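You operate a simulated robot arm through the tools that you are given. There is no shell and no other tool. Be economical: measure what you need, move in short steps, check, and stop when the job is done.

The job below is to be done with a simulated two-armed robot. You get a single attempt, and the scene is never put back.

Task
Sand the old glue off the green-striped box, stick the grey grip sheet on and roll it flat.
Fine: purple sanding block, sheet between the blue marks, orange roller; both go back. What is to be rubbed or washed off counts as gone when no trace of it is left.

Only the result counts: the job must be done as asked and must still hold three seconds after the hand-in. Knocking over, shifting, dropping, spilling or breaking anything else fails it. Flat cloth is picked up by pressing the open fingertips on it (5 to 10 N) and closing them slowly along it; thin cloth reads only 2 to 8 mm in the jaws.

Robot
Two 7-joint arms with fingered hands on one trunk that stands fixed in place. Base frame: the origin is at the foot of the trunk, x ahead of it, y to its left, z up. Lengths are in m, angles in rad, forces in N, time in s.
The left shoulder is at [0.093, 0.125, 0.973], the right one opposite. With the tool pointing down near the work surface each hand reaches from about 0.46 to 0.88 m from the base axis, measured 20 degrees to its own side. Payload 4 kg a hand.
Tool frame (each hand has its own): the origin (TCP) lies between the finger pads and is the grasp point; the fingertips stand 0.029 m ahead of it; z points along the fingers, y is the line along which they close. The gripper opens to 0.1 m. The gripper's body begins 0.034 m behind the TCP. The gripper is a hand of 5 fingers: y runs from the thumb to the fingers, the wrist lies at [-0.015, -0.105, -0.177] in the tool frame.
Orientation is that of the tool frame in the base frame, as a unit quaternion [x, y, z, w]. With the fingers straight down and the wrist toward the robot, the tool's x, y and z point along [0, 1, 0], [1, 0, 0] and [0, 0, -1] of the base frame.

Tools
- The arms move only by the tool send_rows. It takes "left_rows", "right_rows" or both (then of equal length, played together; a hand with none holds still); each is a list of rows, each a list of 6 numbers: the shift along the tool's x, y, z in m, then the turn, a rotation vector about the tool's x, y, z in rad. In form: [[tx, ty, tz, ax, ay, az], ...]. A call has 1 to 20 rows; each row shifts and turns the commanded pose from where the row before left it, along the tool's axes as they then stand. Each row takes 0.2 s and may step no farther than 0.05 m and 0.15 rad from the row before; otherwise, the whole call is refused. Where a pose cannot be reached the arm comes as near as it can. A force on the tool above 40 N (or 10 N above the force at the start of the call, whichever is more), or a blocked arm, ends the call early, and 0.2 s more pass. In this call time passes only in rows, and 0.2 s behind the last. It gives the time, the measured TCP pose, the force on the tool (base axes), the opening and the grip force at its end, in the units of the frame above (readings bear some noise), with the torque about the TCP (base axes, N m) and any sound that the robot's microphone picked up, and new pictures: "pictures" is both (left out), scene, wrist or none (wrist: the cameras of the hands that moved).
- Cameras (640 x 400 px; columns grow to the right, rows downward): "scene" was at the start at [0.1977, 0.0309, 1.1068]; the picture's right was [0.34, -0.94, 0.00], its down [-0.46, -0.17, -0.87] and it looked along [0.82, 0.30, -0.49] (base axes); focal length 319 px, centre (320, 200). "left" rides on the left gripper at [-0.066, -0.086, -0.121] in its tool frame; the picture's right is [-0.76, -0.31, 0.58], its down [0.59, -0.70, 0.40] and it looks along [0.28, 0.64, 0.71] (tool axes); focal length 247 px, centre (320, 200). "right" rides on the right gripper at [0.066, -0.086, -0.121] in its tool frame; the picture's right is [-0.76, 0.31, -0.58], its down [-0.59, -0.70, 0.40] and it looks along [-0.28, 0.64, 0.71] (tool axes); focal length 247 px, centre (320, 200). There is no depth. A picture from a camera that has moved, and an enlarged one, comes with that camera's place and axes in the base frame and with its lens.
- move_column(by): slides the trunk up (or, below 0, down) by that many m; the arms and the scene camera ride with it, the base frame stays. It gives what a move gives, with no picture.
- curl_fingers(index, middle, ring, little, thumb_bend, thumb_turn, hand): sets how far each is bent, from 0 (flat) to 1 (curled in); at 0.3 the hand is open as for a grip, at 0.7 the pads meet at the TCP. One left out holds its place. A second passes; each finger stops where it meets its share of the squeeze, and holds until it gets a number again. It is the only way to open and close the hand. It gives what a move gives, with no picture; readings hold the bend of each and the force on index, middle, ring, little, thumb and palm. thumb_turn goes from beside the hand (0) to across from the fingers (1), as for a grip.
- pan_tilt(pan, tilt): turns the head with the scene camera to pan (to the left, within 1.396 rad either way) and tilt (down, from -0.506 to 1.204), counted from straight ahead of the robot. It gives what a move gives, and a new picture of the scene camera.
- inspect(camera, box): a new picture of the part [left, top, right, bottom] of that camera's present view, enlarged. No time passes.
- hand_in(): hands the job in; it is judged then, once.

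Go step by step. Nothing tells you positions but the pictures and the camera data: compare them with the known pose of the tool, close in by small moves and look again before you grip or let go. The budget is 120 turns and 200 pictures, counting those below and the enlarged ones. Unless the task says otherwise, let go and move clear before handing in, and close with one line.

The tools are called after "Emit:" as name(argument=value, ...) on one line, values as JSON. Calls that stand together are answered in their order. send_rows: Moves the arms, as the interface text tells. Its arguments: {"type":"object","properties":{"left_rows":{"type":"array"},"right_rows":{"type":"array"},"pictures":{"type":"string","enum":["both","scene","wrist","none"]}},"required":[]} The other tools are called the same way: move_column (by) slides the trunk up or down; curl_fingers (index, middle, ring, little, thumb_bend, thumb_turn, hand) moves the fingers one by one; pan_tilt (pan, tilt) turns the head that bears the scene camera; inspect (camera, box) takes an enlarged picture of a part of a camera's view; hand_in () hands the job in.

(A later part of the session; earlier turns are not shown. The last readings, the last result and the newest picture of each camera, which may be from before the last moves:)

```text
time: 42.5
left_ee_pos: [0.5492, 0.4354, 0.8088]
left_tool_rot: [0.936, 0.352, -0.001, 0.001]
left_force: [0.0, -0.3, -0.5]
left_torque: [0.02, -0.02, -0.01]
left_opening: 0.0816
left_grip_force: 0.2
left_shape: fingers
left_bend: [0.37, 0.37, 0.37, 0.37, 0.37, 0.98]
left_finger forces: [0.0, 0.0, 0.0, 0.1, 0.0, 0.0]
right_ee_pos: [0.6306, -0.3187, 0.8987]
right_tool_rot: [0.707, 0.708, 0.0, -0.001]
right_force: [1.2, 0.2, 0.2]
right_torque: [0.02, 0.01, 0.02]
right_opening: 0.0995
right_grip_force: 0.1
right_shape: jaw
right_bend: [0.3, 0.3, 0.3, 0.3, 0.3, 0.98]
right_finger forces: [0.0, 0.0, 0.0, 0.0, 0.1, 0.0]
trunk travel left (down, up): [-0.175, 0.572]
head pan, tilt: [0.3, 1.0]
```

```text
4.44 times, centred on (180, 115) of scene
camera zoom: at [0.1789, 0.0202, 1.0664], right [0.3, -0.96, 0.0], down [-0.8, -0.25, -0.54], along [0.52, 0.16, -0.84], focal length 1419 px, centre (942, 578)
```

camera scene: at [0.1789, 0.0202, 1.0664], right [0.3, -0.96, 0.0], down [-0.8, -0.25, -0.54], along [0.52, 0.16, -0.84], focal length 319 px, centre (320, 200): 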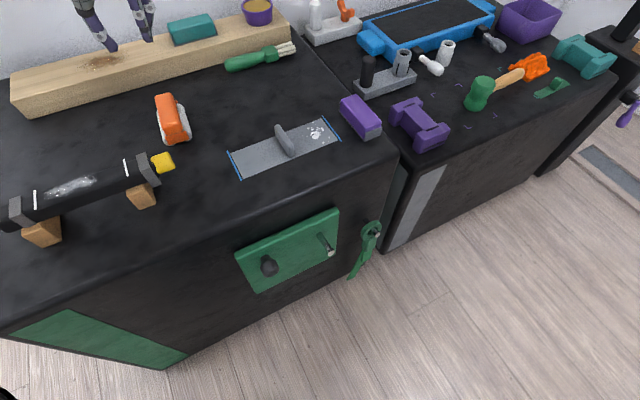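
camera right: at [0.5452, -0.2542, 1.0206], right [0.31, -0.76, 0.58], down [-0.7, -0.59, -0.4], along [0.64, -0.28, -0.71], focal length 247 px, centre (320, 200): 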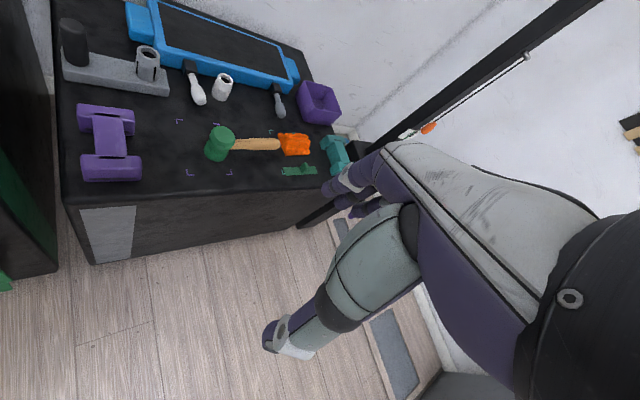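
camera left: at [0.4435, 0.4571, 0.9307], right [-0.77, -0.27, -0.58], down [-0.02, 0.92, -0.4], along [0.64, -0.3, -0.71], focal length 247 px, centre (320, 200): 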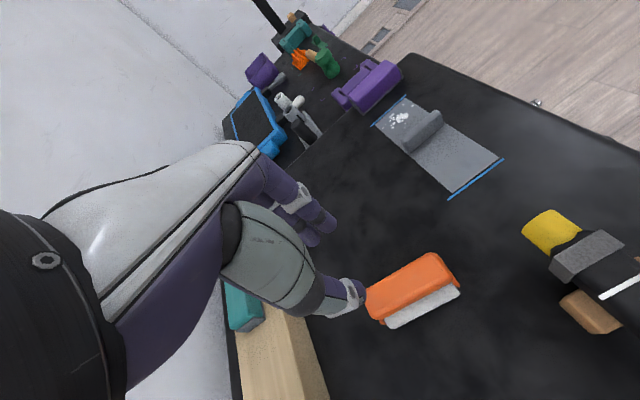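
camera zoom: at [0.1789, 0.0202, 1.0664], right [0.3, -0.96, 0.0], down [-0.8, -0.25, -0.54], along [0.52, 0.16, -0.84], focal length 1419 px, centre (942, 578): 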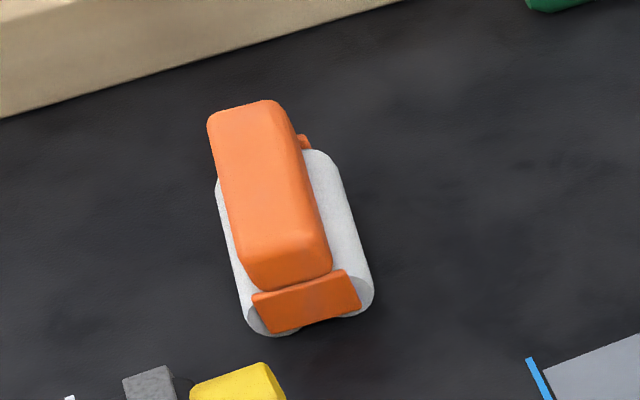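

The roller: handle top z≈0.643, centre (0.544, 0.4395), yaw 41°, handle about 36 mm wide. Descending to grip just the handle.

Emit:
send_rows(left_rows=[[-0.001, -0.0063, 0.03, 0, 0, 0], [0, 0, 0.04, 0, 0, 0], [0, 0, 0.035, 0, 0, 0], [0, 0, 0.025, 0, 0, 0], [0, 0, 0.02, 0, 0, 0]])

Emit:
inspect(camera="scene", box=[120, 50, 240, 150])

Emit:
inspect(camera="left", box=[240, 140, 440, 340])

```text
time: 43.7
left_ee_pos: [0.5449, 0.4396, 0.6603]
left_tool_rot: [0.936, 0.353, -0.002, 0.001]
left_force: [-0.4, -0.5, 0.3]
left_torque: [-0.01, 0.02, 0.0]
left_opening: 0.082
left_grip_force: 0.2
left_shape: fingers
left_bend: [0.37, 0.37, 0.37, 0.37, 0.37, 0.98]
left_finger forces: [0.0, 0.0, 0.0, 0.0, 0.0, 0.0]
right_ee_pos: [0.6311, -0.3199, 0.8988]
right_tool_rot: [0.706, 0.709, -0.002, -0.001]
right_force: [-0.4, 0.2, -0.1]
right_torque: [0.01, 0.0, 0.0]
right_opening: 0.0997
right_grip_force: 0.1
right_shape: jaw
right_bend: [0.3, 0.3, 0.3, 0.3, 0.3, 0.98]
right_finger forces: [0.1, 0.1, 0.0, 0.0, 0.1, 0.0]
trunk travel left (down, up): [-0.175, 0.572]
head pan, tilt: [0.3, 1.0]
camera scene: at [0.179, 0.0202, 1.0664], right [0.3, -0.96, 0.0], down [-0.8, -0.25, -0.54], along [0.52, 0.16, -0.84], focal length 319 px, centre (320, 200)
camera left: at [0.4392, 0.4607, 0.7808], right [-0.77, -0.27, -0.58], down [-0.02, 0.92, -0.4], along [0.64, -0.3, -0.71], focal length 247 px, centre (320, 200)
```

scene: 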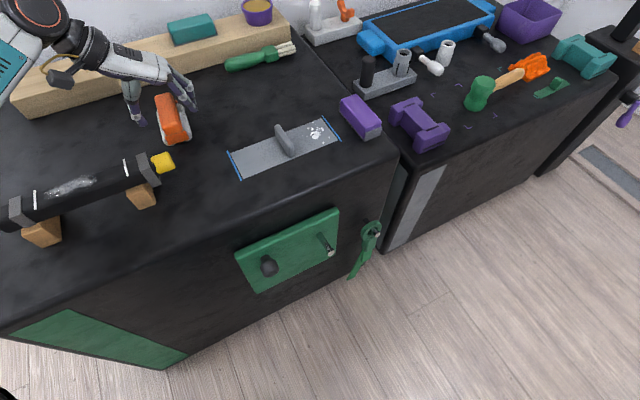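
left: 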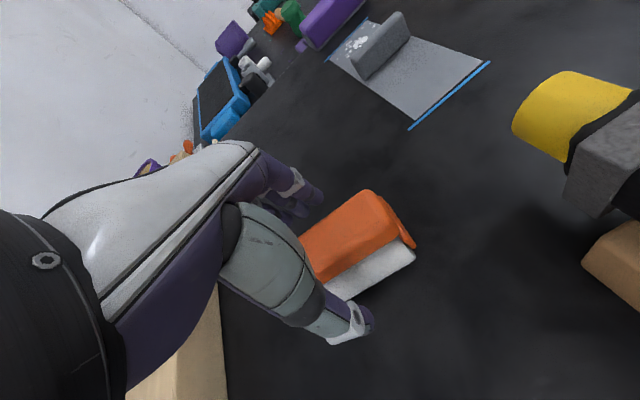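

```text
4.00 times, centred on (180, 100) of scene
camera zoom: at [0.179, 0.0202, 1.0664], right [0.3, -0.96, 0.0], down [-0.8, -0.25, -0.54], along [0.52, 0.16, -0.84], focal length 1277 px, centre (880, 600)
```

zoom: 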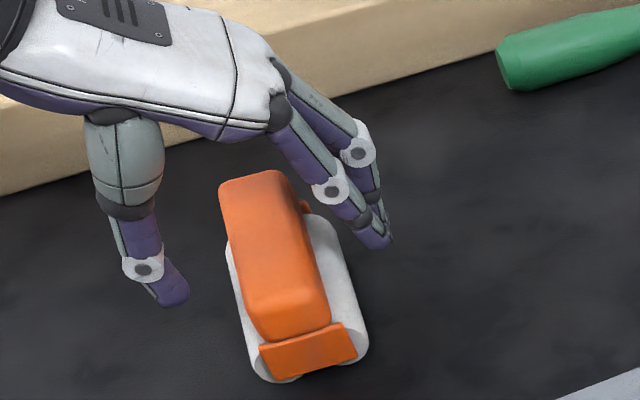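

```text
2.00 times, centred on (340, 240) of left
camera zoom: at [0.4392, 0.4607, 0.7808], right [-0.77, -0.27, -0.58], down [-0.02, 0.92, -0.4], along [0.64, -0.3, -0.71], focal length 494 px, centre (280, 120)
```

zoom: 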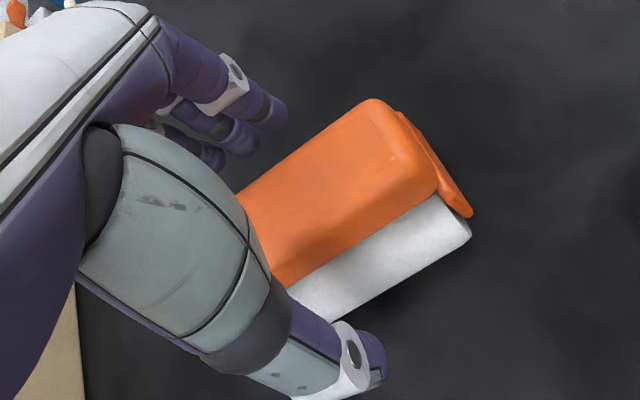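

Straddling the handle well. Down 7 mm and close.

Emit:
send_rows(left_rows=[[0, 0, 0.007, 0, 0, 0]], pictures="none")

Emit:
curl_fingers(hand="left", index=0.7, middle=0.7, ring=0.7, little=0.7, thumb_bend=0.7)

Emit:
inspect(camera="scene", box=[120, 50, 240, 150])

```text
time: 44.1
left_ee_pos: [0.544, 0.4387, 0.6542]
left_tool_rot: [0.936, 0.352, 0.001, 0.0]
left_force: [-0.1, 0.1, 0.1]
left_torque: [-0.01, -0.04, 0.05]
left_opening: 0.0816
left_grip_force: 0.1
left_shape: fingers
left_bend: [0.37, 0.37, 0.37, 0.37, 0.37, 0.98]
left_finger forces: [0.0, 0.1, 0.0, 0.0, 0.1, 0.1]
right_ee_pos: [0.6303, -0.3199, 0.8988]
right_tool_rot: [0.706, 0.708, 0.0, 0.001]
right_force: [0.6, 0.3, 0.2]
right_torque: [0.01, 0.0, 0.03]
right_opening: 0.0997
right_grip_force: 0.0
right_shape: jaw
right_bend: [0.3, 0.3, 0.3, 0.3, 0.3, 0.98]
right_finger forces: [0.0, 0.0, 0.0, 0.0, 0.0, 0.1]
trunk travel left (down, up): [-0.175, 0.572]
head pan, tilt: [0.3, 1.0]
```

```text
time: 45.1
left_ee_pos: [0.545, 0.4406, 0.6541]
left_tool_rot: [0.935, 0.354, 0.001, 0.001]
left_force: [2.8, -2.4, 9.6]
left_torque: [0.09, 0.12, -0.03]
left_opening: 0.0398
left_grip_force: 15.6
left_shape: fingers
left_bend: [0.63, 0.61, 0.67, 0.7, 0.55, 0.95]
left_finger forces: [7.0, 7.5, 1.8, 0.3, 15.0, 0.1]
right_ee_pos: [0.6312, -0.3202, 0.9002]
right_tool_rot: [0.707, 0.707, 0.0, 0.0]
right_force: [-0.2, 0.2, -0.1]
right_torque: [-0.01, 0.02, -0.02]
right_opening: 0.1001
right_grip_force: 0.1
right_shape: jaw
right_bend: [0.3, 0.3, 0.3, 0.3, 0.3, 0.98]
right_finger forces: [0.1, 0.0, 0.0, 0.0, 0.1, 0.1]
trunk travel left (down, up): [-0.175, 0.572]
head pan, tilt: [0.3, 1.0]
```

```text
4.00 times, centred on (180, 100) of scene
camera zoom: at [0.1785, 0.0196, 1.0666], right [0.3, -0.96, 0.0], down [-0.8, -0.25, -0.54], along [0.52, 0.16, -0.84], focal length 1277 px, centre (880, 600)
```

zoom: 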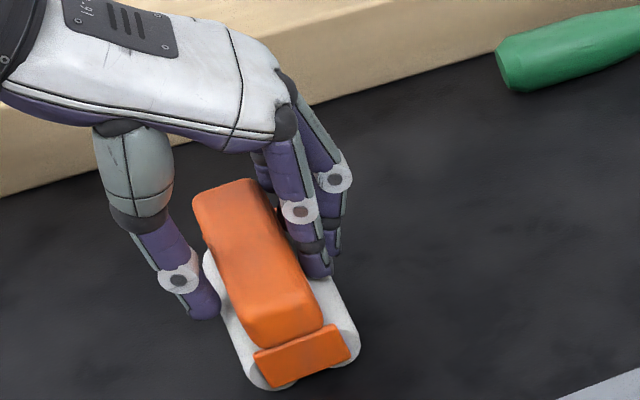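

Gripped (it swivelled a little). Lifting and viewing.

Emit:
send_rows(left_rows=[[0, 0, -0.01, 0, 0, 0], [0, 0, -0.03, 0, 0, 0], [0, 0, -0.03, 0, 0, 0]])

Emit:
inspect(camera="scene", box=[100, 20, 240, 130])

```text
time: 45.9
left_ee_pos: [0.5448, 0.441, 0.7237]
left_tool_rot: [0.936, 0.353, -0.001, -0.001]
left_force: [0.0, 0.1, -1.6]
left_torque: [-0.03, 0.0, -0.01]
left_opening: 0.0309
left_grip_force: 10.6
left_shape: fingers
left_bend: [0.66, 0.63, 0.69, 0.7, 0.57, 0.96]
left_finger forces: [3.1, 5.1, 0.5, 0.0, 11.8, 0.0]
right_ee_pos: [0.6312, -0.3206, 0.9007]
right_tool_rot: [0.706, 0.708, 0.0, 0.001]
right_force: [0.3, -0.4, 0.6]
right_torque: [-0.03, -0.01, 0.0]
right_opening: 0.0996
right_grip_force: 0.1
right_shape: jaw
right_bend: [0.3, 0.3, 0.3, 0.3, 0.3, 0.98]
right_finger forces: [0.1, 0.0, 0.0, 0.0, 0.0, 0.0]
trunk travel left (down, up): [-0.175, 0.572]
head pan, tilt: [0.3, 1.0]
camera scene: at [0.1788, 0.0202, 1.0665], right [0.3, -0.96, 0.0], down [-0.8, -0.25, -0.54], along [0.52, 0.16, -0.84], focal length 319 px, centre (320, 200)
camera left: at [0.4399, 0.4616, 0.8442], right [-0.77, -0.27, -0.58], down [-0.02, 0.92, -0.4], along [0.64, -0.29, -0.71], focal length 247 px, centre (320, 200)
```

scene: 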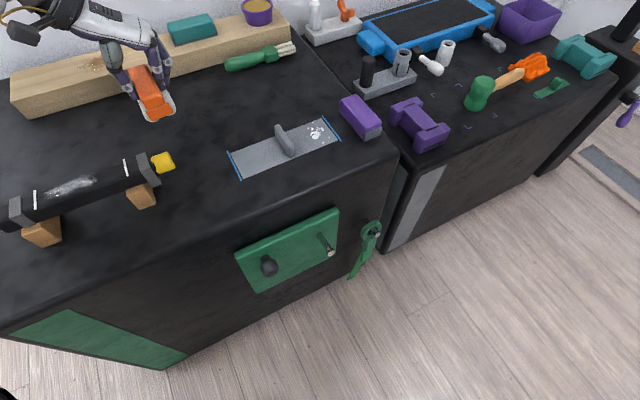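
left: 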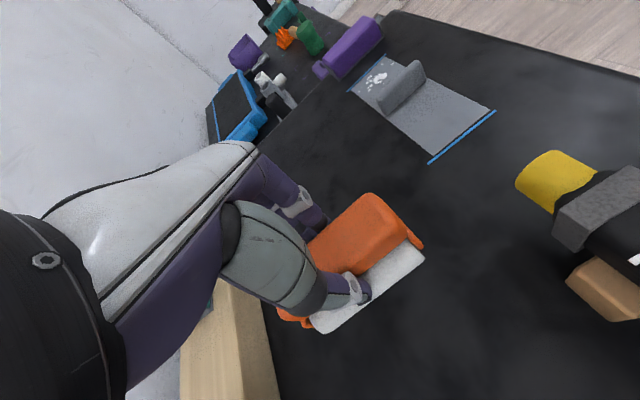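

```text
3.64 times, centred on (170, 75) of scene
camera zoom: at [0.1788, 0.0202, 1.0665], right [0.3, -0.96, 0.0], down [-0.8, -0.25, -0.54], along [0.52, 0.16, -0.84], focal length 1161 px, centre (866, 654)
```

zoom: 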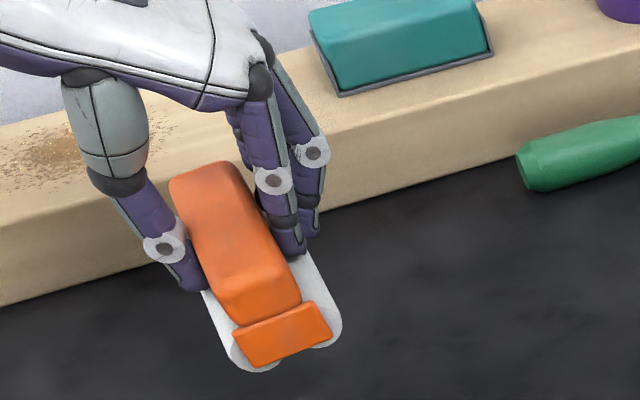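

The roller is held at ~49° yaw (hand 41°). Firming up the grip slightly, then moving above the sheet's left half.

Emit:
curl_fingers(hand="left", index=0.72, middle=0.72, ring=0.75, little=0.75, thumb_bend=0.72)

Emit:
send_rows(left_rows=[[-0.0353, 0.0265, 0, 0, 0, 0], [-0.0353, 0.0265, 0, 0, 0, 0], [-0.0353, 0.0265, 0, 0, 0, 0], [-0.0353, 0.0265, 0, 0, 0, 0.07]])

Emit:
inspect(camera="scene", box=[190, 70, 350, 190])

```text
time: 46.9
left_ee_pos: [0.5453, 0.4403, 0.7229]
left_tool_rot: [0.936, 0.352, -0.001, 0.0]
left_force: [-0.2, 0.7, -1.4]
left_torque: [0.0, 0.0, 0.0]
left_opening: 0.0307
left_grip_force: 17.2
left_shape: fingers
left_bend: [0.65, 0.65, 0.73, 0.75, 0.58, 0.94]
left_finger forces: [4.6, 10.3, 3.2, 0.3, 16.5, 0.0]
right_ee_pos: [0.6309, -0.3201, 0.8991]
right_tool_rot: [0.706, 0.708, -0.001, 0.0]
right_force: [-0.4, -0.3, -0.1]
right_torque: [-0.03, 0.01, 0.01]
right_opening: 0.0997
right_grip_force: 0.0
right_shape: jaw
right_bend: [0.3, 0.3, 0.3, 0.3, 0.3, 0.98]
right_finger forces: [0.0, 0.0, 0.1, 0.0, 0.0, 0.1]
trunk travel left (down, up): [-0.175, 0.572]
head pan, tilt: [0.3, 1.0]
```

```text
time: 47.9
left_ee_pos: [0.509, 0.2686, 0.7233]
left_tool_rot: [0.947, 0.32, 0.0, 0.001]
left_force: [-0.2, -0.2, -2.1]
left_torque: [-0.05, -0.03, 0.04]
left_opening: 0.0311
left_grip_force: 16.8
left_shape: fingers
left_bend: [0.65, 0.65, 0.73, 0.75, 0.58, 0.94]
left_finger forces: [4.6, 10.0, 3.1, 0.4, 16.2, 0.0]
right_ee_pos: [0.6308, -0.32, 0.8979]
right_tool_rot: [0.706, 0.708, 0.001, 0.0]
right_force: [-0.2, -0.1, 0.4]
right_torque: [-0.02, 0.01, -0.02]
right_opening: 0.0997
right_grip_force: 0.1
right_shape: jaw
right_bend: [0.3, 0.3, 0.3, 0.3, 0.3, 0.98]
right_finger forces: [0.0, 0.0, 0.0, 0.0, 0.0, 0.0]
trunk travel left (down, up): [-0.175, 0.572]
head pan, tilt: [0.3, 1.0]
camera scene: at [0.179, 0.0201, 1.0664], right [0.3, -0.96, 0.0], down [-0.8, -0.25, -0.54], along [0.52, 0.16, -0.84], focal length 319 px, centre (320, 200)
camera left: at [0.4055, 0.2959, 0.8448], right [-0.79, -0.22, -0.58], down [0.04, 0.92, -0.4], along [0.61, -0.34, -0.71], focal length 247 px, centre (320, 200)
```

scene: 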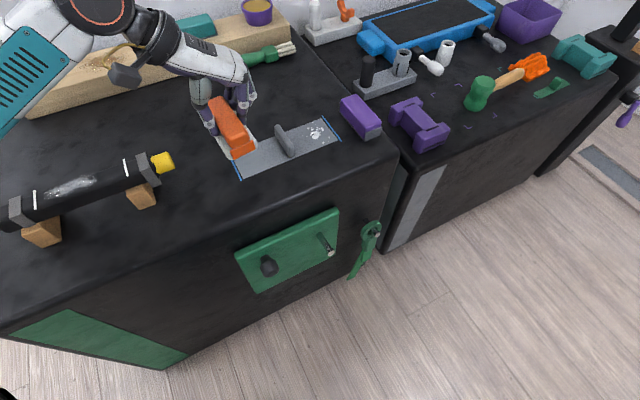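
left: 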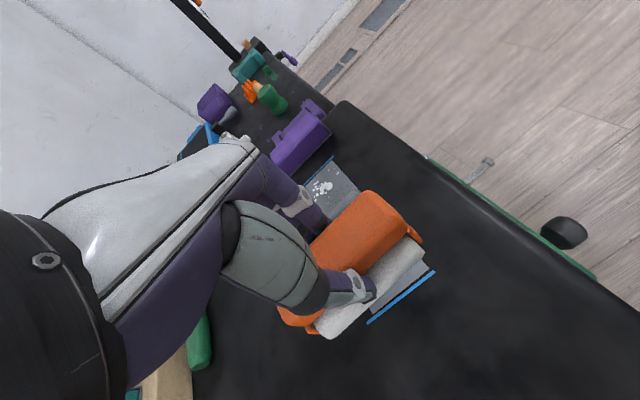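

```text
3.33 times, centred on (270, 130) of scene
camera zoom: at [0.179, 0.0201, 1.0664], right [0.3, -0.96, 0.0], down [-0.8, -0.25, -0.54], along [0.52, 0.16, -0.84], focal length 1064 px, centre (487, 433)
```

zoom: 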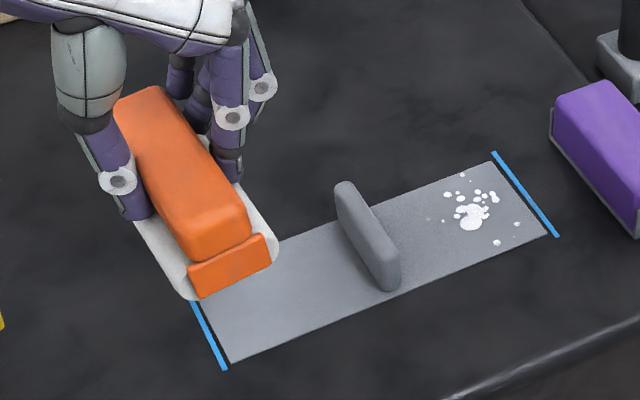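

Aligned with the marks. Lowering to just above the sheet.

Emit:
send_rows(left_rows=[[0, 0, 0.02, 0, 0, 0], [0, 0, 0.02, 0, 0, 0], [0, 0, 0.018, 0, 0, 0]], pictures="none")

Emit:
inspect(camera="scene", box=[190, 70, 350, 190])

Emit:
inspect(camera="left", box=[240, 120, 480, 340])

```text
time: 48.7
left_ee_pos: [0.5088, 0.267, 0.6665]
left_tool_rot: [0.948, 0.32, 0.0, 0.001]
left_force: [0.7, 0.6, -1.3]
left_torque: [0.03, 0.0, 0.04]
left_opening: 0.0307
left_grip_force: 17.0
left_shape: fingers
left_bend: [0.65, 0.65, 0.73, 0.75, 0.58, 0.94]
left_finger forces: [4.5, 9.8, 3.1, 0.3, 16.1, 0.0]
right_ee_pos: [0.6309, -0.3198, 0.898]
right_tool_rot: [0.707, 0.707, 0.0, -0.001]
right_force: [-0.2, 0.0, -0.3]
right_torque: [-0.01, -0.02, 0.02]
right_opening: 0.0994
right_grip_force: 0.0
right_shape: jaw
right_bend: [0.3, 0.3, 0.3, 0.3, 0.3, 0.98]
right_finger forces: [0.0, 0.1, 0.0, 0.0, 0.0, 0.1]
trunk travel left (down, up): [-0.175, 0.572]
head pan, tilt: [0.3, 1.0]
```

```text
3.33 times, centred on (270, 130) of scene
camera zoom: at [0.179, 0.0202, 1.0664], right [0.3, -0.96, 0.0], down [-0.8, -0.25, -0.54], along [0.52, 0.16, -0.84], focal length 1064 px, centre (487, 433)
```

zoom: 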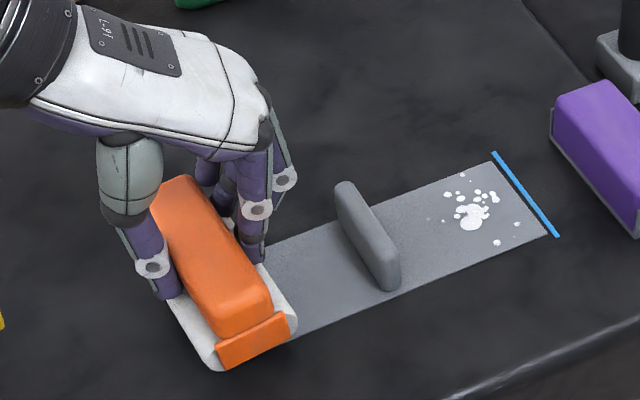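

```text
1.82 times, centred on (360, 230) of left
camera zoom: at [0.4058, 0.2957, 0.7864], right [-0.79, -0.22, -0.58], down [0.04, 0.92, -0.4], along [0.61, -0.34, -0.71], focal length 449 px, centre (247, 146)
```

zoom: 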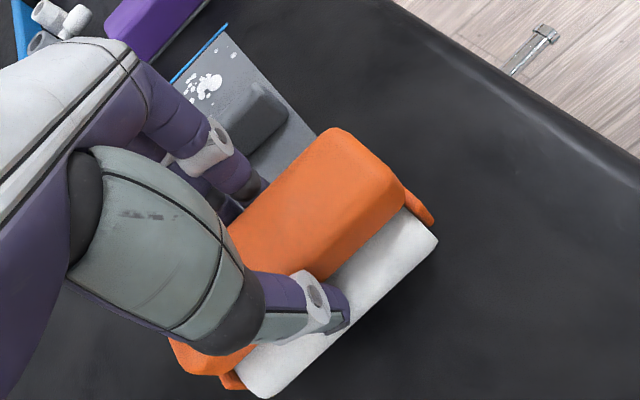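

Roller spans the sheet width well. Lowering to contact.

Emit:
send_rows(left_rows=[[0, 0, 0.005, 0, 0, 0], [0, 0, 0.004, 0, 0, 0]], pictures="none")

Emit:
send_rows(left_rows=[[0, 0, 0.003, 0, 0, 0]], pictures="none")

```text
time: 49.3
left_ee_pos: [0.5102, 0.2672, 0.6602]
left_tool_rot: [0.947, 0.322, 0.002, 0.001]
left_force: [0.6, 0.5, 10.9]
left_torque: [0.13, 0.23, -0.07]
left_opening: 0.0309
left_grip_force: 18.6
left_shape: fingers
left_bend: [0.65, 0.65, 0.73, 0.75, 0.58, 0.94]
left_finger forces: [5.2, 9.2, 3.2, 0.5, 19.2, 0.0]
right_ee_pos: [0.6306, -0.32, 0.8991]
right_tool_rot: [0.707, 0.707, 0.001, -0.001]
right_force: [0.6, -0.4, 0.2]
right_torque: [-0.02, -0.04, 0.01]
right_opening: 0.0997
right_grip_force: 0.1
right_shape: jaw
right_bend: [0.3, 0.3, 0.3, 0.3, 0.3, 0.98]
right_finger forces: [0.0, 0.0, 0.1, 0.0, 0.0, 0.1]
trunk travel left (down, up): [-0.175, 0.572]
head pan, tilt: [0.3, 1.0]
```

```text
time: 49.7
left_ee_pos: [0.5096, 0.267, 0.6587]
left_tool_rot: [0.947, 0.321, 0.005, 0.002]
left_force: [2.2, 0.8, 29.7]
left_torque: [0.44, 0.49, -0.06]
left_opening: 0.031
left_grip_force: 26.1
left_shape: fingers
left_bend: [0.65, 0.65, 0.74, 0.75, 0.58, 0.94]
left_finger forces: [5.1, 13.6, 3.2, 0.3, 29.6, 0.0]
right_ee_pos: [0.6298, -0.32, 0.9005]
right_tool_rot: [0.707, 0.707, 0.001, 0.0]
right_force: [0.1, -1.4, -1.1]
right_torque: [0.01, -0.01, -0.01]
right_opening: 0.0997
right_grip_force: 0.1
right_shape: jaw
right_bend: [0.3, 0.3, 0.3, 0.3, 0.3, 0.98]
right_finger forces: [0.0, 0.0, 0.0, 0.0, 0.0, 0.0]
trunk travel left (down, up): [-0.175, 0.572]
head pan, tilt: [0.3, 1.0]
```

Good contact (~30 N is too much). Easing 1.5 mm and rolling back and forth over the left half.

Emit:
send_rows(left_rows=[[0, 0, -0.0015, 0, 0, 0], [0.00134, 0.0099, 0, 0, 0, 0], [0.00134, 0.0099, 0, 0, 0, 0], [0.00134, 0.0099, 0, 0, 0, 0], [-0.0018, -0.0132, 0, 0, 0, 0], [-0.0018, -0.0132, 0, 0, 0, 0], [-0.0018, -0.0132, 0, 0, 0, 0], [-0.0018, -0.0132, 0, 0, 0, 0], [0.0018, 0.0132, 0, 0, 0, 0], [0.0018, 0.0132, 0, 0, 0, 0], [0.0018, 0.0132, 0, 0, 0, 0], [0.0018, 0.0132, 0, 0, 0, 0]])

Emit:
inspect(camera="scene", box=[190, 70, 350, 190])

```text
time: 52.3
left_ee_pos: [0.5312, 0.2448, 0.6587]
left_tool_rot: [0.947, 0.321, 0.003, 0.001]
left_force: [-3.4, 4.1, 33.5]
left_torque: [0.94, 1.21, -0.07]
left_opening: 0.0307
left_grip_force: 25.8
left_shape: fingers
left_bend: [0.71, 0.68, 0.74, 0.75, 0.61, 0.93]
left_finger forces: [3.1, 3.9, 1.8, 0.0, 42.5, 0.1]
right_ee_pos: [0.6286, -0.3213, 0.9006]
right_tool_rot: [0.707, 0.708, 0.0, 0.0]
right_force: [-0.2, 0.4, -0.1]
right_torque: [0.0, -0.01, 0.01]
right_opening: 0.1
right_grip_force: 0.0
right_shape: jaw
right_bend: [0.3, 0.3, 0.3, 0.3, 0.3, 0.98]
right_finger forces: [0.0, 0.0, 0.1, 0.0, 0.1, 0.0]
trunk travel left (down, up): [-0.175, 0.572]
head pan, tilt: [0.3, 1.0]
camera scene: at [0.1767, 0.0192, 1.067], right [0.3, -0.96, 0.0], down [-0.8, -0.25, -0.54], along [0.52, 0.16, -0.84], focal length 319 px, centre (320, 200)
camera left: at [0.4254, 0.2737, 0.7781], right [-0.78, -0.22, -0.58], down [0.04, 0.92, -0.4], along [0.62, -0.34, -0.71], focal length 247 px, centre (320, 200)
```

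scene: 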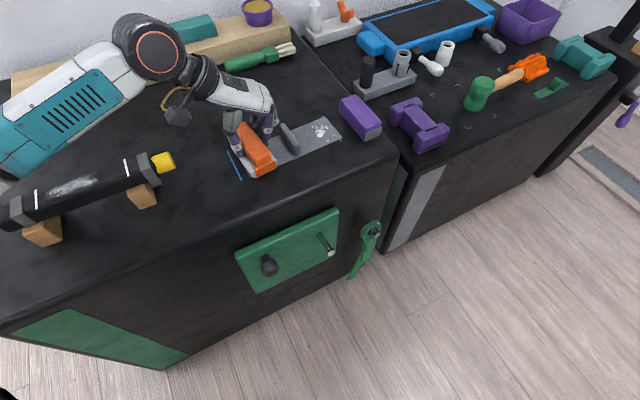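
left: 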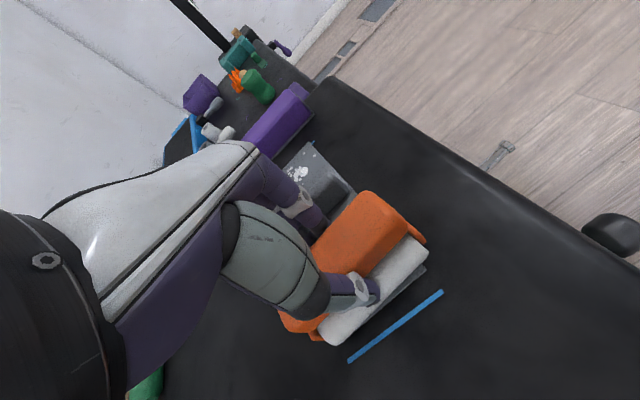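

```text
3.33 times, centred on (270, 130) of scene
camera zoom: at [0.1767, 0.0192, 1.067], right [0.3, -0.96, 0.0], down [-0.8, -0.25, -0.54], along [0.52, 0.16, -0.84], focal length 1064 px, centre (487, 433)
```

zoom: 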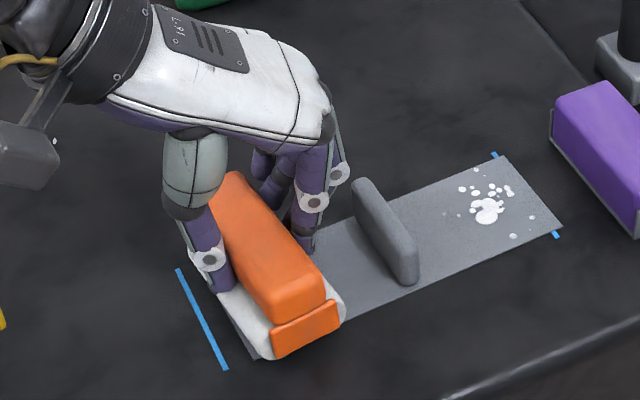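

The sheet got dragged about 8 mm toward the right mark — the pressure was too high. Easing off and measuring.

Emit:
send_rows(left_rows=[[0, 0, -0.004, 0, 0, 0]], pictures="none")

Emit:
inspect(camera="scene", box=[220, 90, 350, 190])

```text
time: 52.7
left_ee_pos: [0.5291, 0.2458, 0.6587]
left_tool_rot: [0.947, 0.32, -0.001, -0.001]
left_force: [-1.6, 4.8, 18.4]
left_torque: [0.52, 0.58, -0.02]
left_opening: 0.0305
left_grip_force: 21.3
left_shape: fingers
left_bend: [0.71, 0.67, 0.74, 0.75, 0.61, 0.93]
left_finger forces: [3.9, 5.3, 2.5, 0.0, 31.1, 0.0]
right_ee_pos: [0.6302, -0.3198, 0.9006]
right_tool_rot: [0.706, 0.708, 0.0, 0.001]
right_force: [0.6, 0.4, -0.3]
right_torque: [-0.01, -0.02, 0.03]
right_opening: 0.0998
right_grip_force: 0.1
right_shape: jaw
right_bend: [0.3, 0.3, 0.3, 0.3, 0.3, 0.98]
right_finger forces: [0.1, 0.0, 0.0, 0.1, 0.0, 0.0]
trunk travel left (down, up): [-0.175, 0.572]
head pan, tilt: [0.3, 1.0]
```

```text
4.00 times, centred on (285, 140) of scene
camera zoom: at [0.1779, 0.0198, 1.0665], right [0.3, -0.96, 0.0], down [-0.8, -0.25, -0.54], along [0.52, 0.16, -0.84], focal length 1277 px, centre (460, 440)
```

zoom: 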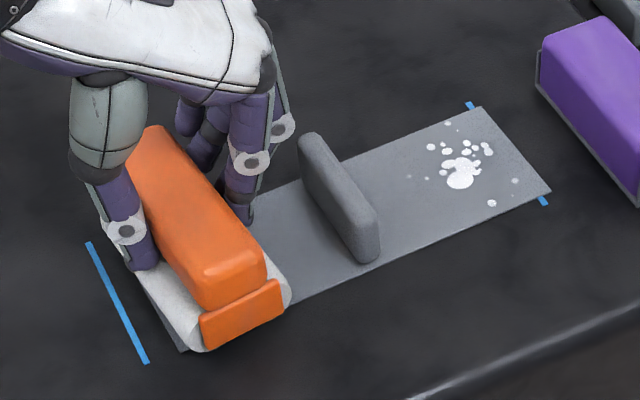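

The thumb rests on the roller and brakes it. I'll lift off, set the roller down on the free area behind the sheet and re-grip higher on the handle.

Emit:
send_rows(left_rows=[[0, 0, -0.02, 0, 0, 0], [0, 0, -0.02, 0, 0, 0], [0.0363, -0.0049, 0, 0, 0, 0], [0.0363, -0.0049, 0, 0, 0, 0], [0.0363, -0.0049, 0, 0, 0, 0], [0, 0, 0.015, 0, 0, 0], [0, 0, 0.01, 0, 0, 0]])

Emit:
inspect(camera="scene", box=[190, 30, 350, 170])

```text
time: 54.3
left_ee_pos: [0.6079, 0.3237, 0.6733]
left_tool_rot: [0.948, 0.32, -0.001, 0.0]
left_force: [-0.3, -0.4, -1.2]
left_torque: [0.01, -0.01, -0.06]
left_opening: 0.0305
left_grip_force: 16.3
left_shape: fingers
left_bend: [0.65, 0.66, 0.74, 0.75, 0.6, 0.94]
left_finger forces: [5.2, 6.6, 3.3, 0.0, 17.3, 0.0]
right_ee_pos: [0.6308, -0.3208, 0.898]
right_tool_rot: [0.707, 0.708, -0.001, -0.001]
right_force: [1.1, -0.7, 0.5]
right_torque: [0.01, 0.01, -0.03]
right_opening: 0.0998
right_grip_force: 0.0
right_shape: jaw
right_bend: [0.3, 0.3, 0.3, 0.3, 0.3, 0.98]
right_finger forces: [0.1, 0.1, 0.1, 0.0, 0.0, 0.0]
trunk travel left (down, up): [-0.175, 0.572]
head pan, tilt: [0.3, 1.0]
camera scene: at [0.179, 0.0202, 1.0664], right [0.3, -0.96, 0.0], down [-0.8, -0.25, -0.54], along [0.52, 0.16, -0.84], focal length 319 px, centre (320, 200)
camera left: at [0.5044, 0.3525, 0.7944], right [-0.79, -0.22, -0.58], down [0.04, 0.92, -0.4], along [0.61, -0.34, -0.71], focal length 247 px, centre (320, 200)
```

scene: 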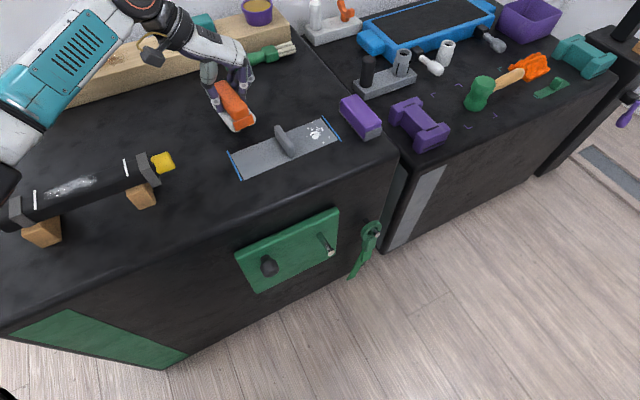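
left: 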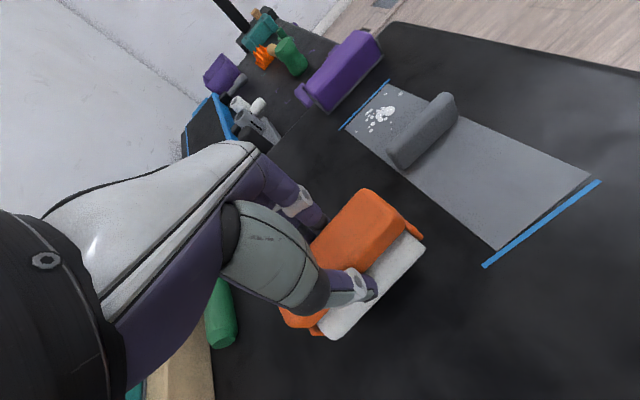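

```text
2.86 times, centred on (270, 100) of scene
camera zoom: at [0.179, 0.0202, 1.0664], right [0.3, -0.96, 0.0], down [-0.8, -0.25, -0.54], along [0.52, 0.16, -0.84], focal length 912 px, centre (463, 486)
```

zoom: 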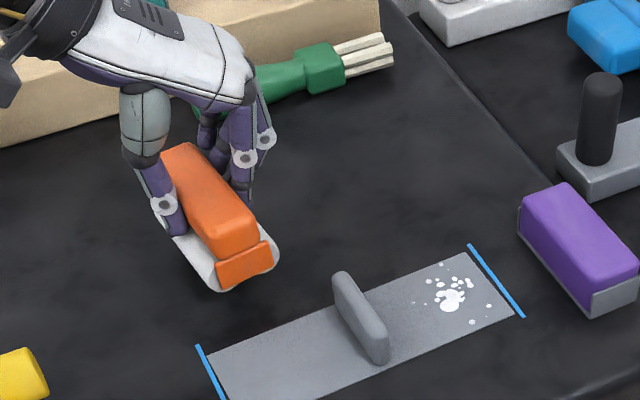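

Interesting — the sheet sprang back between the marks, so it is stuck. Zooming to verify.

Emit:
inspect(camera="scene", box=[220, 90, 350, 190])

```text
4.00 times, centred on (285, 140) of scene
camera zoom: at [0.179, 0.0202, 1.0664], right [0.3, -0.96, 0.0], down [-0.8, -0.25, -0.54], along [0.52, 0.16, -0.84], focal length 1277 px, centre (460, 440)
```

zoom: 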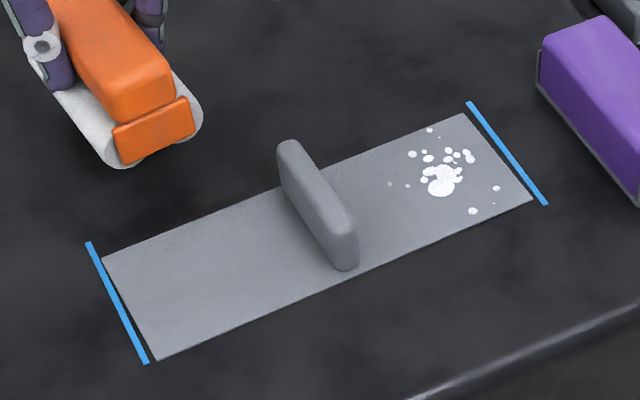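

The sheet is correctly placed. Now setting the roller down here to re-grip higher.

Emit:
send_rows(left_rows=[[0, 0, 0.006, 0, 0, 0], [0, 0, 0.004, 0, 0, 0], [0, 0, 0.001, 0, 0, 0]], pictures="none")

Emit:
curl_fingers(hand="left", index=0.45, middle=0.45, ring=0.45, little=0.45, thumb_bend=0.45)

Emit:
inspect(camera="scene", box=[190, 50, 290, 130])

Emit:
inspect(camera="left", box=[240, 140, 480, 360])

```text
time: 55.1
left_ee_pos: [0.6081, 0.3234, 0.6633]
left_tool_rot: [0.947, 0.32, 0.0, -0.001]
left_force: [1.1, 0.2, -0.3]
left_torque: [0.02, -0.02, 0.0]
left_opening: 0.0306
left_grip_force: 16.4
left_shape: fingers
left_bend: [0.65, 0.66, 0.74, 0.75, 0.6, 0.94]
left_finger forces: [5.2, 6.5, 3.5, 0.0, 17.3, 0.1]
right_ee_pos: [0.6321, -0.3204, 0.8997]
right_tool_rot: [0.707, 0.707, 0.0, -0.001]
right_force: [0.6, -0.6, 0.0]
right_torque: [0.0, 0.0, 0.03]
right_opening: 0.1
right_grip_force: 0.0
right_shape: jaw
right_bend: [0.3, 0.3, 0.3, 0.3, 0.3, 0.98]
right_finger forces: [0.0, 0.1, 0.0, 0.0, 0.0, 0.1]
trunk travel left (down, up): [-0.175, 0.572]
head pan, tilt: [0.3, 1.0]
```

```text
time: 56.1
left_ee_pos: [0.6075, 0.324, 0.6635]
left_tool_rot: [0.948, 0.32, 0.0, 0.0]
left_force: [-0.2, 0.7, -0.4]
left_torque: [0.03, 0.04, 0.0]
left_opening: 0.062
left_grip_force: 0.0
left_shape: fingers
left_bend: [0.45, 0.45, 0.45, 0.45, 0.45, 0.97]
left_finger forces: [0.0, 0.1, 0.0, 0.1, 0.1, 0.0]
right_ee_pos: [0.6302, -0.3202, 0.899]
right_tool_rot: [0.707, 0.708, -0.001, -0.001]
right_force: [0.3, 0.0, -0.5]
right_torque: [0.05, -0.02, -0.01]
right_opening: 0.0998
right_grip_force: 0.1
right_shape: jaw
right_bend: [0.3, 0.3, 0.3, 0.3, 0.3, 0.98]
right_finger forces: [0.0, 0.1, 0.0, 0.0, 0.0, 0.0]
trunk travel left (down, up): [-0.175, 0.572]
head pan, tilt: [0.3, 1.0]
```

```text
5.00 times, centred on (240, 90) of scene
camera zoom: at [0.1789, 0.0202, 1.0664], right [0.3, -0.96, 0.0], down [-0.8, -0.25, -0.54], along [0.52, 0.16, -0.84], focal length 1596 px, centre (720, 750)
```

zoom: 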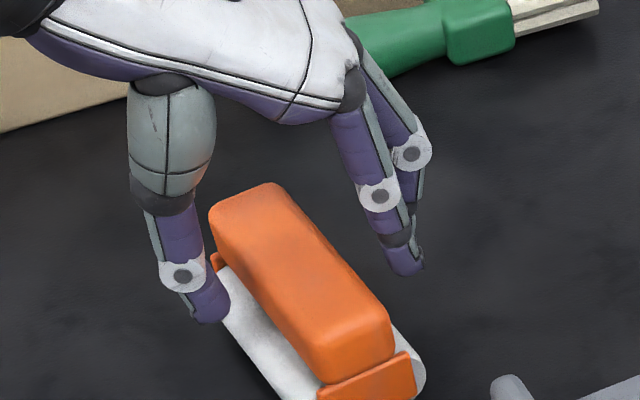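

```text
1.82 times, centred on (360, 250) of left
camera zoom: at [0.5038, 0.3519, 0.7842], right [-0.79, -0.22, -0.58], down [0.04, 0.92, -0.4], along [0.61, -0.34, -0.71], focal length 449 px, centre (247, 109)
```

zoom: 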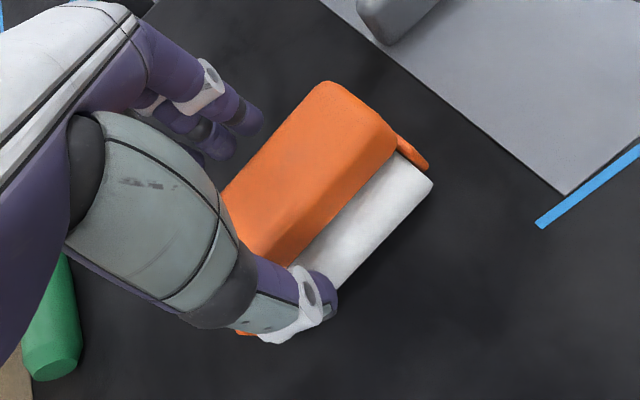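

Handle is at yaw ≈49°, centre (0.603, 0.324). Aligning the hand with it, 5 mm higher, and closing.

Emit:
send_rows(left_rows=[[-0.003, -0.003, -0.005, 0, 0, -0.1], [0, 0, 0, 0, 0, -0.09]], pictures="none")

Emit:
curl_fingers(hand="left", index=0.7, middle=0.7, ring=0.72, little=0.72, thumb_bend=0.7)

Emit:
inspect(camera="scene", box=[190, 50, 290, 130])

```text
time: 56.7
left_ee_pos: [0.6029, 0.324, 0.6684]
left_tool_rot: [0.913, 0.409, -0.001, 0.0]
left_force: [-0.5, -0.2, 0.9]
left_torque: [0.01, 0.03, -0.01]
left_opening: 0.062
left_grip_force: 0.1
left_shape: fingers
left_bend: [0.45, 0.45, 0.45, 0.45, 0.45, 0.98]
left_finger forces: [0.0, 0.0, 0.1, 0.0, 0.0, 0.0]
right_ee_pos: [0.6298, -0.3189, 0.8984]
right_tool_rot: [0.707, 0.708, 0.0, -0.001]
right_force: [0.6, 0.3, 0.0]
right_torque: [-0.01, 0.01, 0.03]
right_opening: 0.0997
right_grip_force: 0.0
right_shape: jaw
right_bend: [0.3, 0.3, 0.3, 0.3, 0.3, 0.98]
right_finger forces: [0.0, 0.1, 0.0, 0.0, 0.1, 0.1]
trunk travel left (down, up): [-0.175, 0.572]
head pan, tilt: [0.3, 1.0]
```

```text
time: 57.7
left_ee_pos: [0.6031, 0.3246, 0.6686]
left_tool_rot: [0.913, 0.409, 0.0, 0.001]
left_force: [1.6, 1.8, 3.5]
left_torque: [0.03, 0.11, -0.07]
left_opening: 0.0293
left_grip_force: 12.3
left_shape: fingers
left_bend: [0.64, 0.66, 0.7, 0.72, 0.6, 0.96]
left_finger forces: [6.5, 3.3, 3.0, 0.0, 12.1, 0.0]
right_ee_pos: [0.631, -0.3195, 0.8994]
right_tool_rot: [0.706, 0.708, 0.001, 0.0]
right_force: [-0.3, 0.1, 0.5]
right_torque: [-0.02, 0.01, -0.03]
right_opening: 0.0999
right_grip_force: 0.1
right_shape: jaw
right_bend: [0.3, 0.3, 0.3, 0.3, 0.3, 0.98]
right_finger forces: [0.1, 0.0, 0.1, 0.0, 0.1, 0.0]
trunk travel left (down, up): [-0.175, 0.572]
head pan, tilt: [0.3, 1.0]
```

```text
5.00 times, centred on (240, 90) of scene
camera zoom: at [0.1787, 0.0201, 1.0665], right [0.3, -0.96, 0.0], down [-0.8, -0.25, -0.54], along [0.52, 0.16, -0.84], focal length 1596 px, centre (720, 750)
```

zoom: 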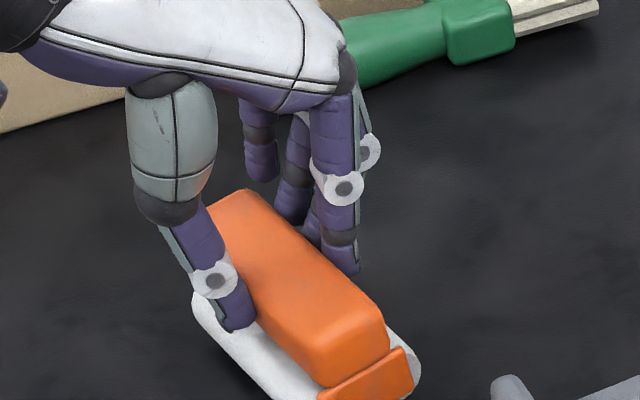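

It swivelled slightly again; fine. Lifting, moving over the left half and compensating the yaw.

Emit:
send_rows(left_rows=[[0, 0, -0.015, 0, 0, 0], [0, 0, -0.015, 0, 0, 0], [-0.0352, -0.0106, 0, 0, 0, 0], [-0.0352, -0.0106, 0, 0, 0, 0], [-0.0352, -0.0106, 0, 0, 0, 0.08], [0, 0, 0.01, 0, 0, 0.08]], pictures="wrist")

Emit:
inspect(camera="scene", box=[190, 70, 350, 190])

```text
time: 59.1
left_ee_pos: [0.5094, 0.2662, 0.6869]
left_tool_rot: [0.942, 0.334, 0.0, 0.0]
left_force: [0.0, 0.7, -0.9]
left_torque: [-0.03, -0.02, 0.0]
left_opening: 0.0297
left_grip_force: 11.2
left_shape: fingers
left_bend: [0.64, 0.67, 0.71, 0.72, 0.6, 0.95]
left_finger forces: [6.2, 2.9, 2.3, 0.1, 11.4, 0.1]
right_ee_pos: [0.6307, -0.3202, 0.8984]
right_tool_rot: [0.707, 0.708, 0.0, -0.001]
right_force: [-0.4, -0.6, -1.0]
right_torque: [-0.02, 0.01, -0.01]
right_opening: 0.0997
right_grip_force: 0.1
right_shape: jaw
right_bend: [0.3, 0.3, 0.3, 0.3, 0.3, 0.98]
right_finger forces: [0.1, 0.1, 0.0, 0.0, 0.1, 0.1]
trunk travel left (down, up): [-0.175, 0.572]
head pan, tilt: [0.3, 1.0]
camera left: at [0.4051, 0.2919, 0.8082], right [-0.78, -0.24, -0.58], down [0.01, 0.92, -0.4], along [0.62, -0.32, -0.71], focal length 247 px, centre (320, 200)
```

left: 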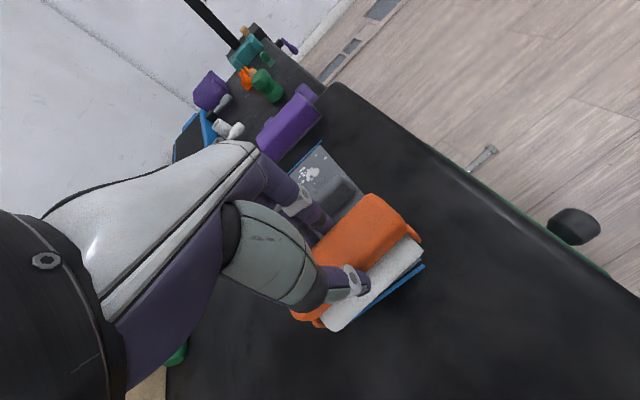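

```text
3.33 times, centred on (270, 130) of scene
camera zoom: at [0.179, 0.0202, 1.0664], right [0.3, -0.96, 0.0], down [-0.8, -0.25, -0.54], along [0.52, 0.16, -0.84], focal length 1064 px, centre (487, 433)
```

zoom: 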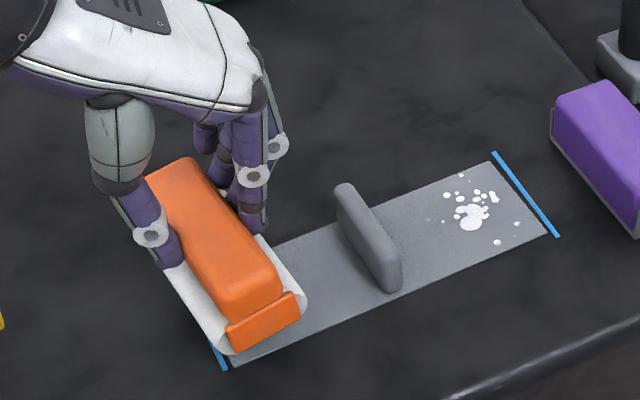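

Roller yaw ≈48°. Small turn, then down to light contact.

Emit:
send_rows(left_rows=[[0, 0, 0.01, 0, 0, 0.045], [0, 0, 0.007, 0, 0, 0], [0, 0, 0.0025, 0, 0, 0]], pictures="none")

```text
time: 59.9
left_ee_pos: [0.511, 0.2665, 0.6709]
left_tool_rot: [0.95, 0.313, 0.001, 0.002]
left_force: [2.8, 0.3, 9.6]
left_torque: [0.1, 0.16, -0.01]
left_opening: 0.0294
left_grip_force: 13.0
left_shape: fingers
left_bend: [0.64, 0.67, 0.71, 0.72, 0.61, 0.95]
left_finger forces: [7.6, 3.3, 3.0, 0.0, 12.2, 0.1]
right_ee_pos: [0.6306, -0.3191, 0.8999]
right_tool_rot: [0.707, 0.708, -0.001, 0.001]
right_force: [0.1, -0.5, -0.9]
right_torque: [-0.01, 0.01, -0.01]
right_opening: 0.0998
right_grip_force: 0.1
right_shape: jaw
right_bend: [0.3, 0.3, 0.3, 0.3, 0.3, 0.98]
right_finger forces: [0.1, 0.0, 0.0, 0.0, 0.0, 0.1]
trunk travel left (down, up): [-0.175, 0.572]
head pan, tilt: [0.3, 1.0]
```

About 10 N. Rolling +3 cm toward the fin and checking.

Emit:
send_rows(left_rows=[[0.0015, 0.0099, 0, 0, 0, 0], [0.0015, 0.0099, 0, 0, 0, 0], [0.0015, 0.0099, 0, 0, 0, 0]], pictures="none")

Emit:
inspect(camera="scene", box=[220, 90, 350, 190])

```text
time: 60.7
left_ee_pos: [0.5312, 0.244, 0.6693]
left_tool_rot: [0.95, 0.313, 0.0, 0.0]
left_force: [-1.3, 1.8, 9.8]
left_torque: [0.16, 0.28, 0.0]
left_opening: 0.0292
left_grip_force: 12.0
left_shape: fingers
left_bend: [0.64, 0.67, 0.71, 0.72, 0.61, 0.95]
left_finger forces: [6.3, 2.4, 2.2, 0.0, 13.1, 0.0]
right_ee_pos: [0.6293, -0.3203, 0.8987]
right_tool_rot: [0.706, 0.708, -0.001, 0.001]
right_force: [0.2, 0.7, 0.3]
right_torque: [0.06, -0.02, 0.01]
right_opening: 0.0995
right_grip_force: 0.0
right_shape: jaw
right_bend: [0.3, 0.3, 0.3, 0.3, 0.3, 0.98]
right_finger forces: [0.0, 0.1, 0.0, 0.0, 0.0, 0.1]
trunk travel left (down, up): [-0.175, 0.572]
head pan, tilt: [0.3, 1.0]
```

```text
4.00 times, centred on (285, 140) of scene
camera zoom: at [0.1782, 0.02, 1.0666], right [0.3, -0.96, 0.0], down [-0.8, -0.25, -0.54], along [0.52, 0.16, -0.84], focal length 1277 px, centre (460, 440)
```

zoom: 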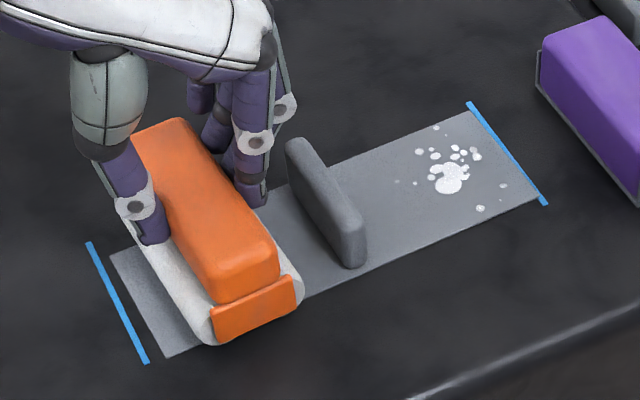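

The sheet flexes ~4 mm with the roller as before. Rolling the rest of the left half back and forth, then lifting.

Emit:
send_rows(left_rows=[[0.0015, 0.0099, 0, 0, 0, 0], [-0.002, -0.0128, 0, 0, 0, 0], [-0.002, -0.0128, 0, 0, 0, 0], [-0.002, -0.0128, 0, 0, 0, 0], [-0.002, -0.0128, 0, 0, 0, 0], [-0.002, -0.0128, 0, 0, 0, 0], [0.002, 0.0128, 0, 0, 0, 0], [0.002, 0.0128, 0, 0, 0, 0], [0.002, 0.0128, 0, 0, 0, 0], [0.002, 0.0128, 0, 0, 0, 0], [0.002, 0.0128, 0, 0, 0, 0]], pictures="none")

Emit:
inspect(camera="scene", box=[220, 90, 350, 190])

```text
time: 63.1
left_ee_pos: [0.5374, 0.2389, 0.6693]
left_tool_rot: [0.95, 0.313, 0.0, 0.0]
left_force: [-0.6, 1.1, 7.7]
left_torque: [0.16, 0.28, -0.03]
left_opening: 0.0297
left_grip_force: 12.5
left_shape: fingers
left_bend: [0.64, 0.67, 0.71, 0.72, 0.61, 0.95]
left_finger forces: [7.0, 2.5, 2.2, 0.1, 13.2, 0.0]
right_ee_pos: [0.6295, -0.3205, 0.8997]
right_tool_rot: [0.706, 0.708, 0.0, 0.0]
right_force: [-0.8, 0.3, 0.0]
right_torque: [-0.01, 0.03, 0.01]
right_opening: 0.1
right_grip_force: 0.1
right_shape: jaw
right_bend: [0.3, 0.3, 0.3, 0.3, 0.3, 0.98]
right_finger forces: [0.0, 0.0, 0.0, 0.0, 0.1, 0.0]
trunk travel left (down, up): [-0.175, 0.572]
head pan, tilt: [0.3, 1.0]
```

```text
4.00 times, centred on (285, 140) of scene
camera zoom: at [0.1783, 0.02, 1.0666], right [0.3, -0.96, 0.0], down [-0.8, -0.25, -0.54], along [0.52, 0.16, -0.84], focal length 1277 px, centre (460, 440)
```

zoom: 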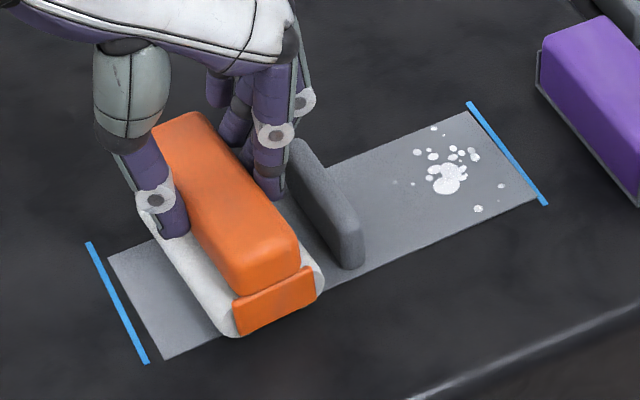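

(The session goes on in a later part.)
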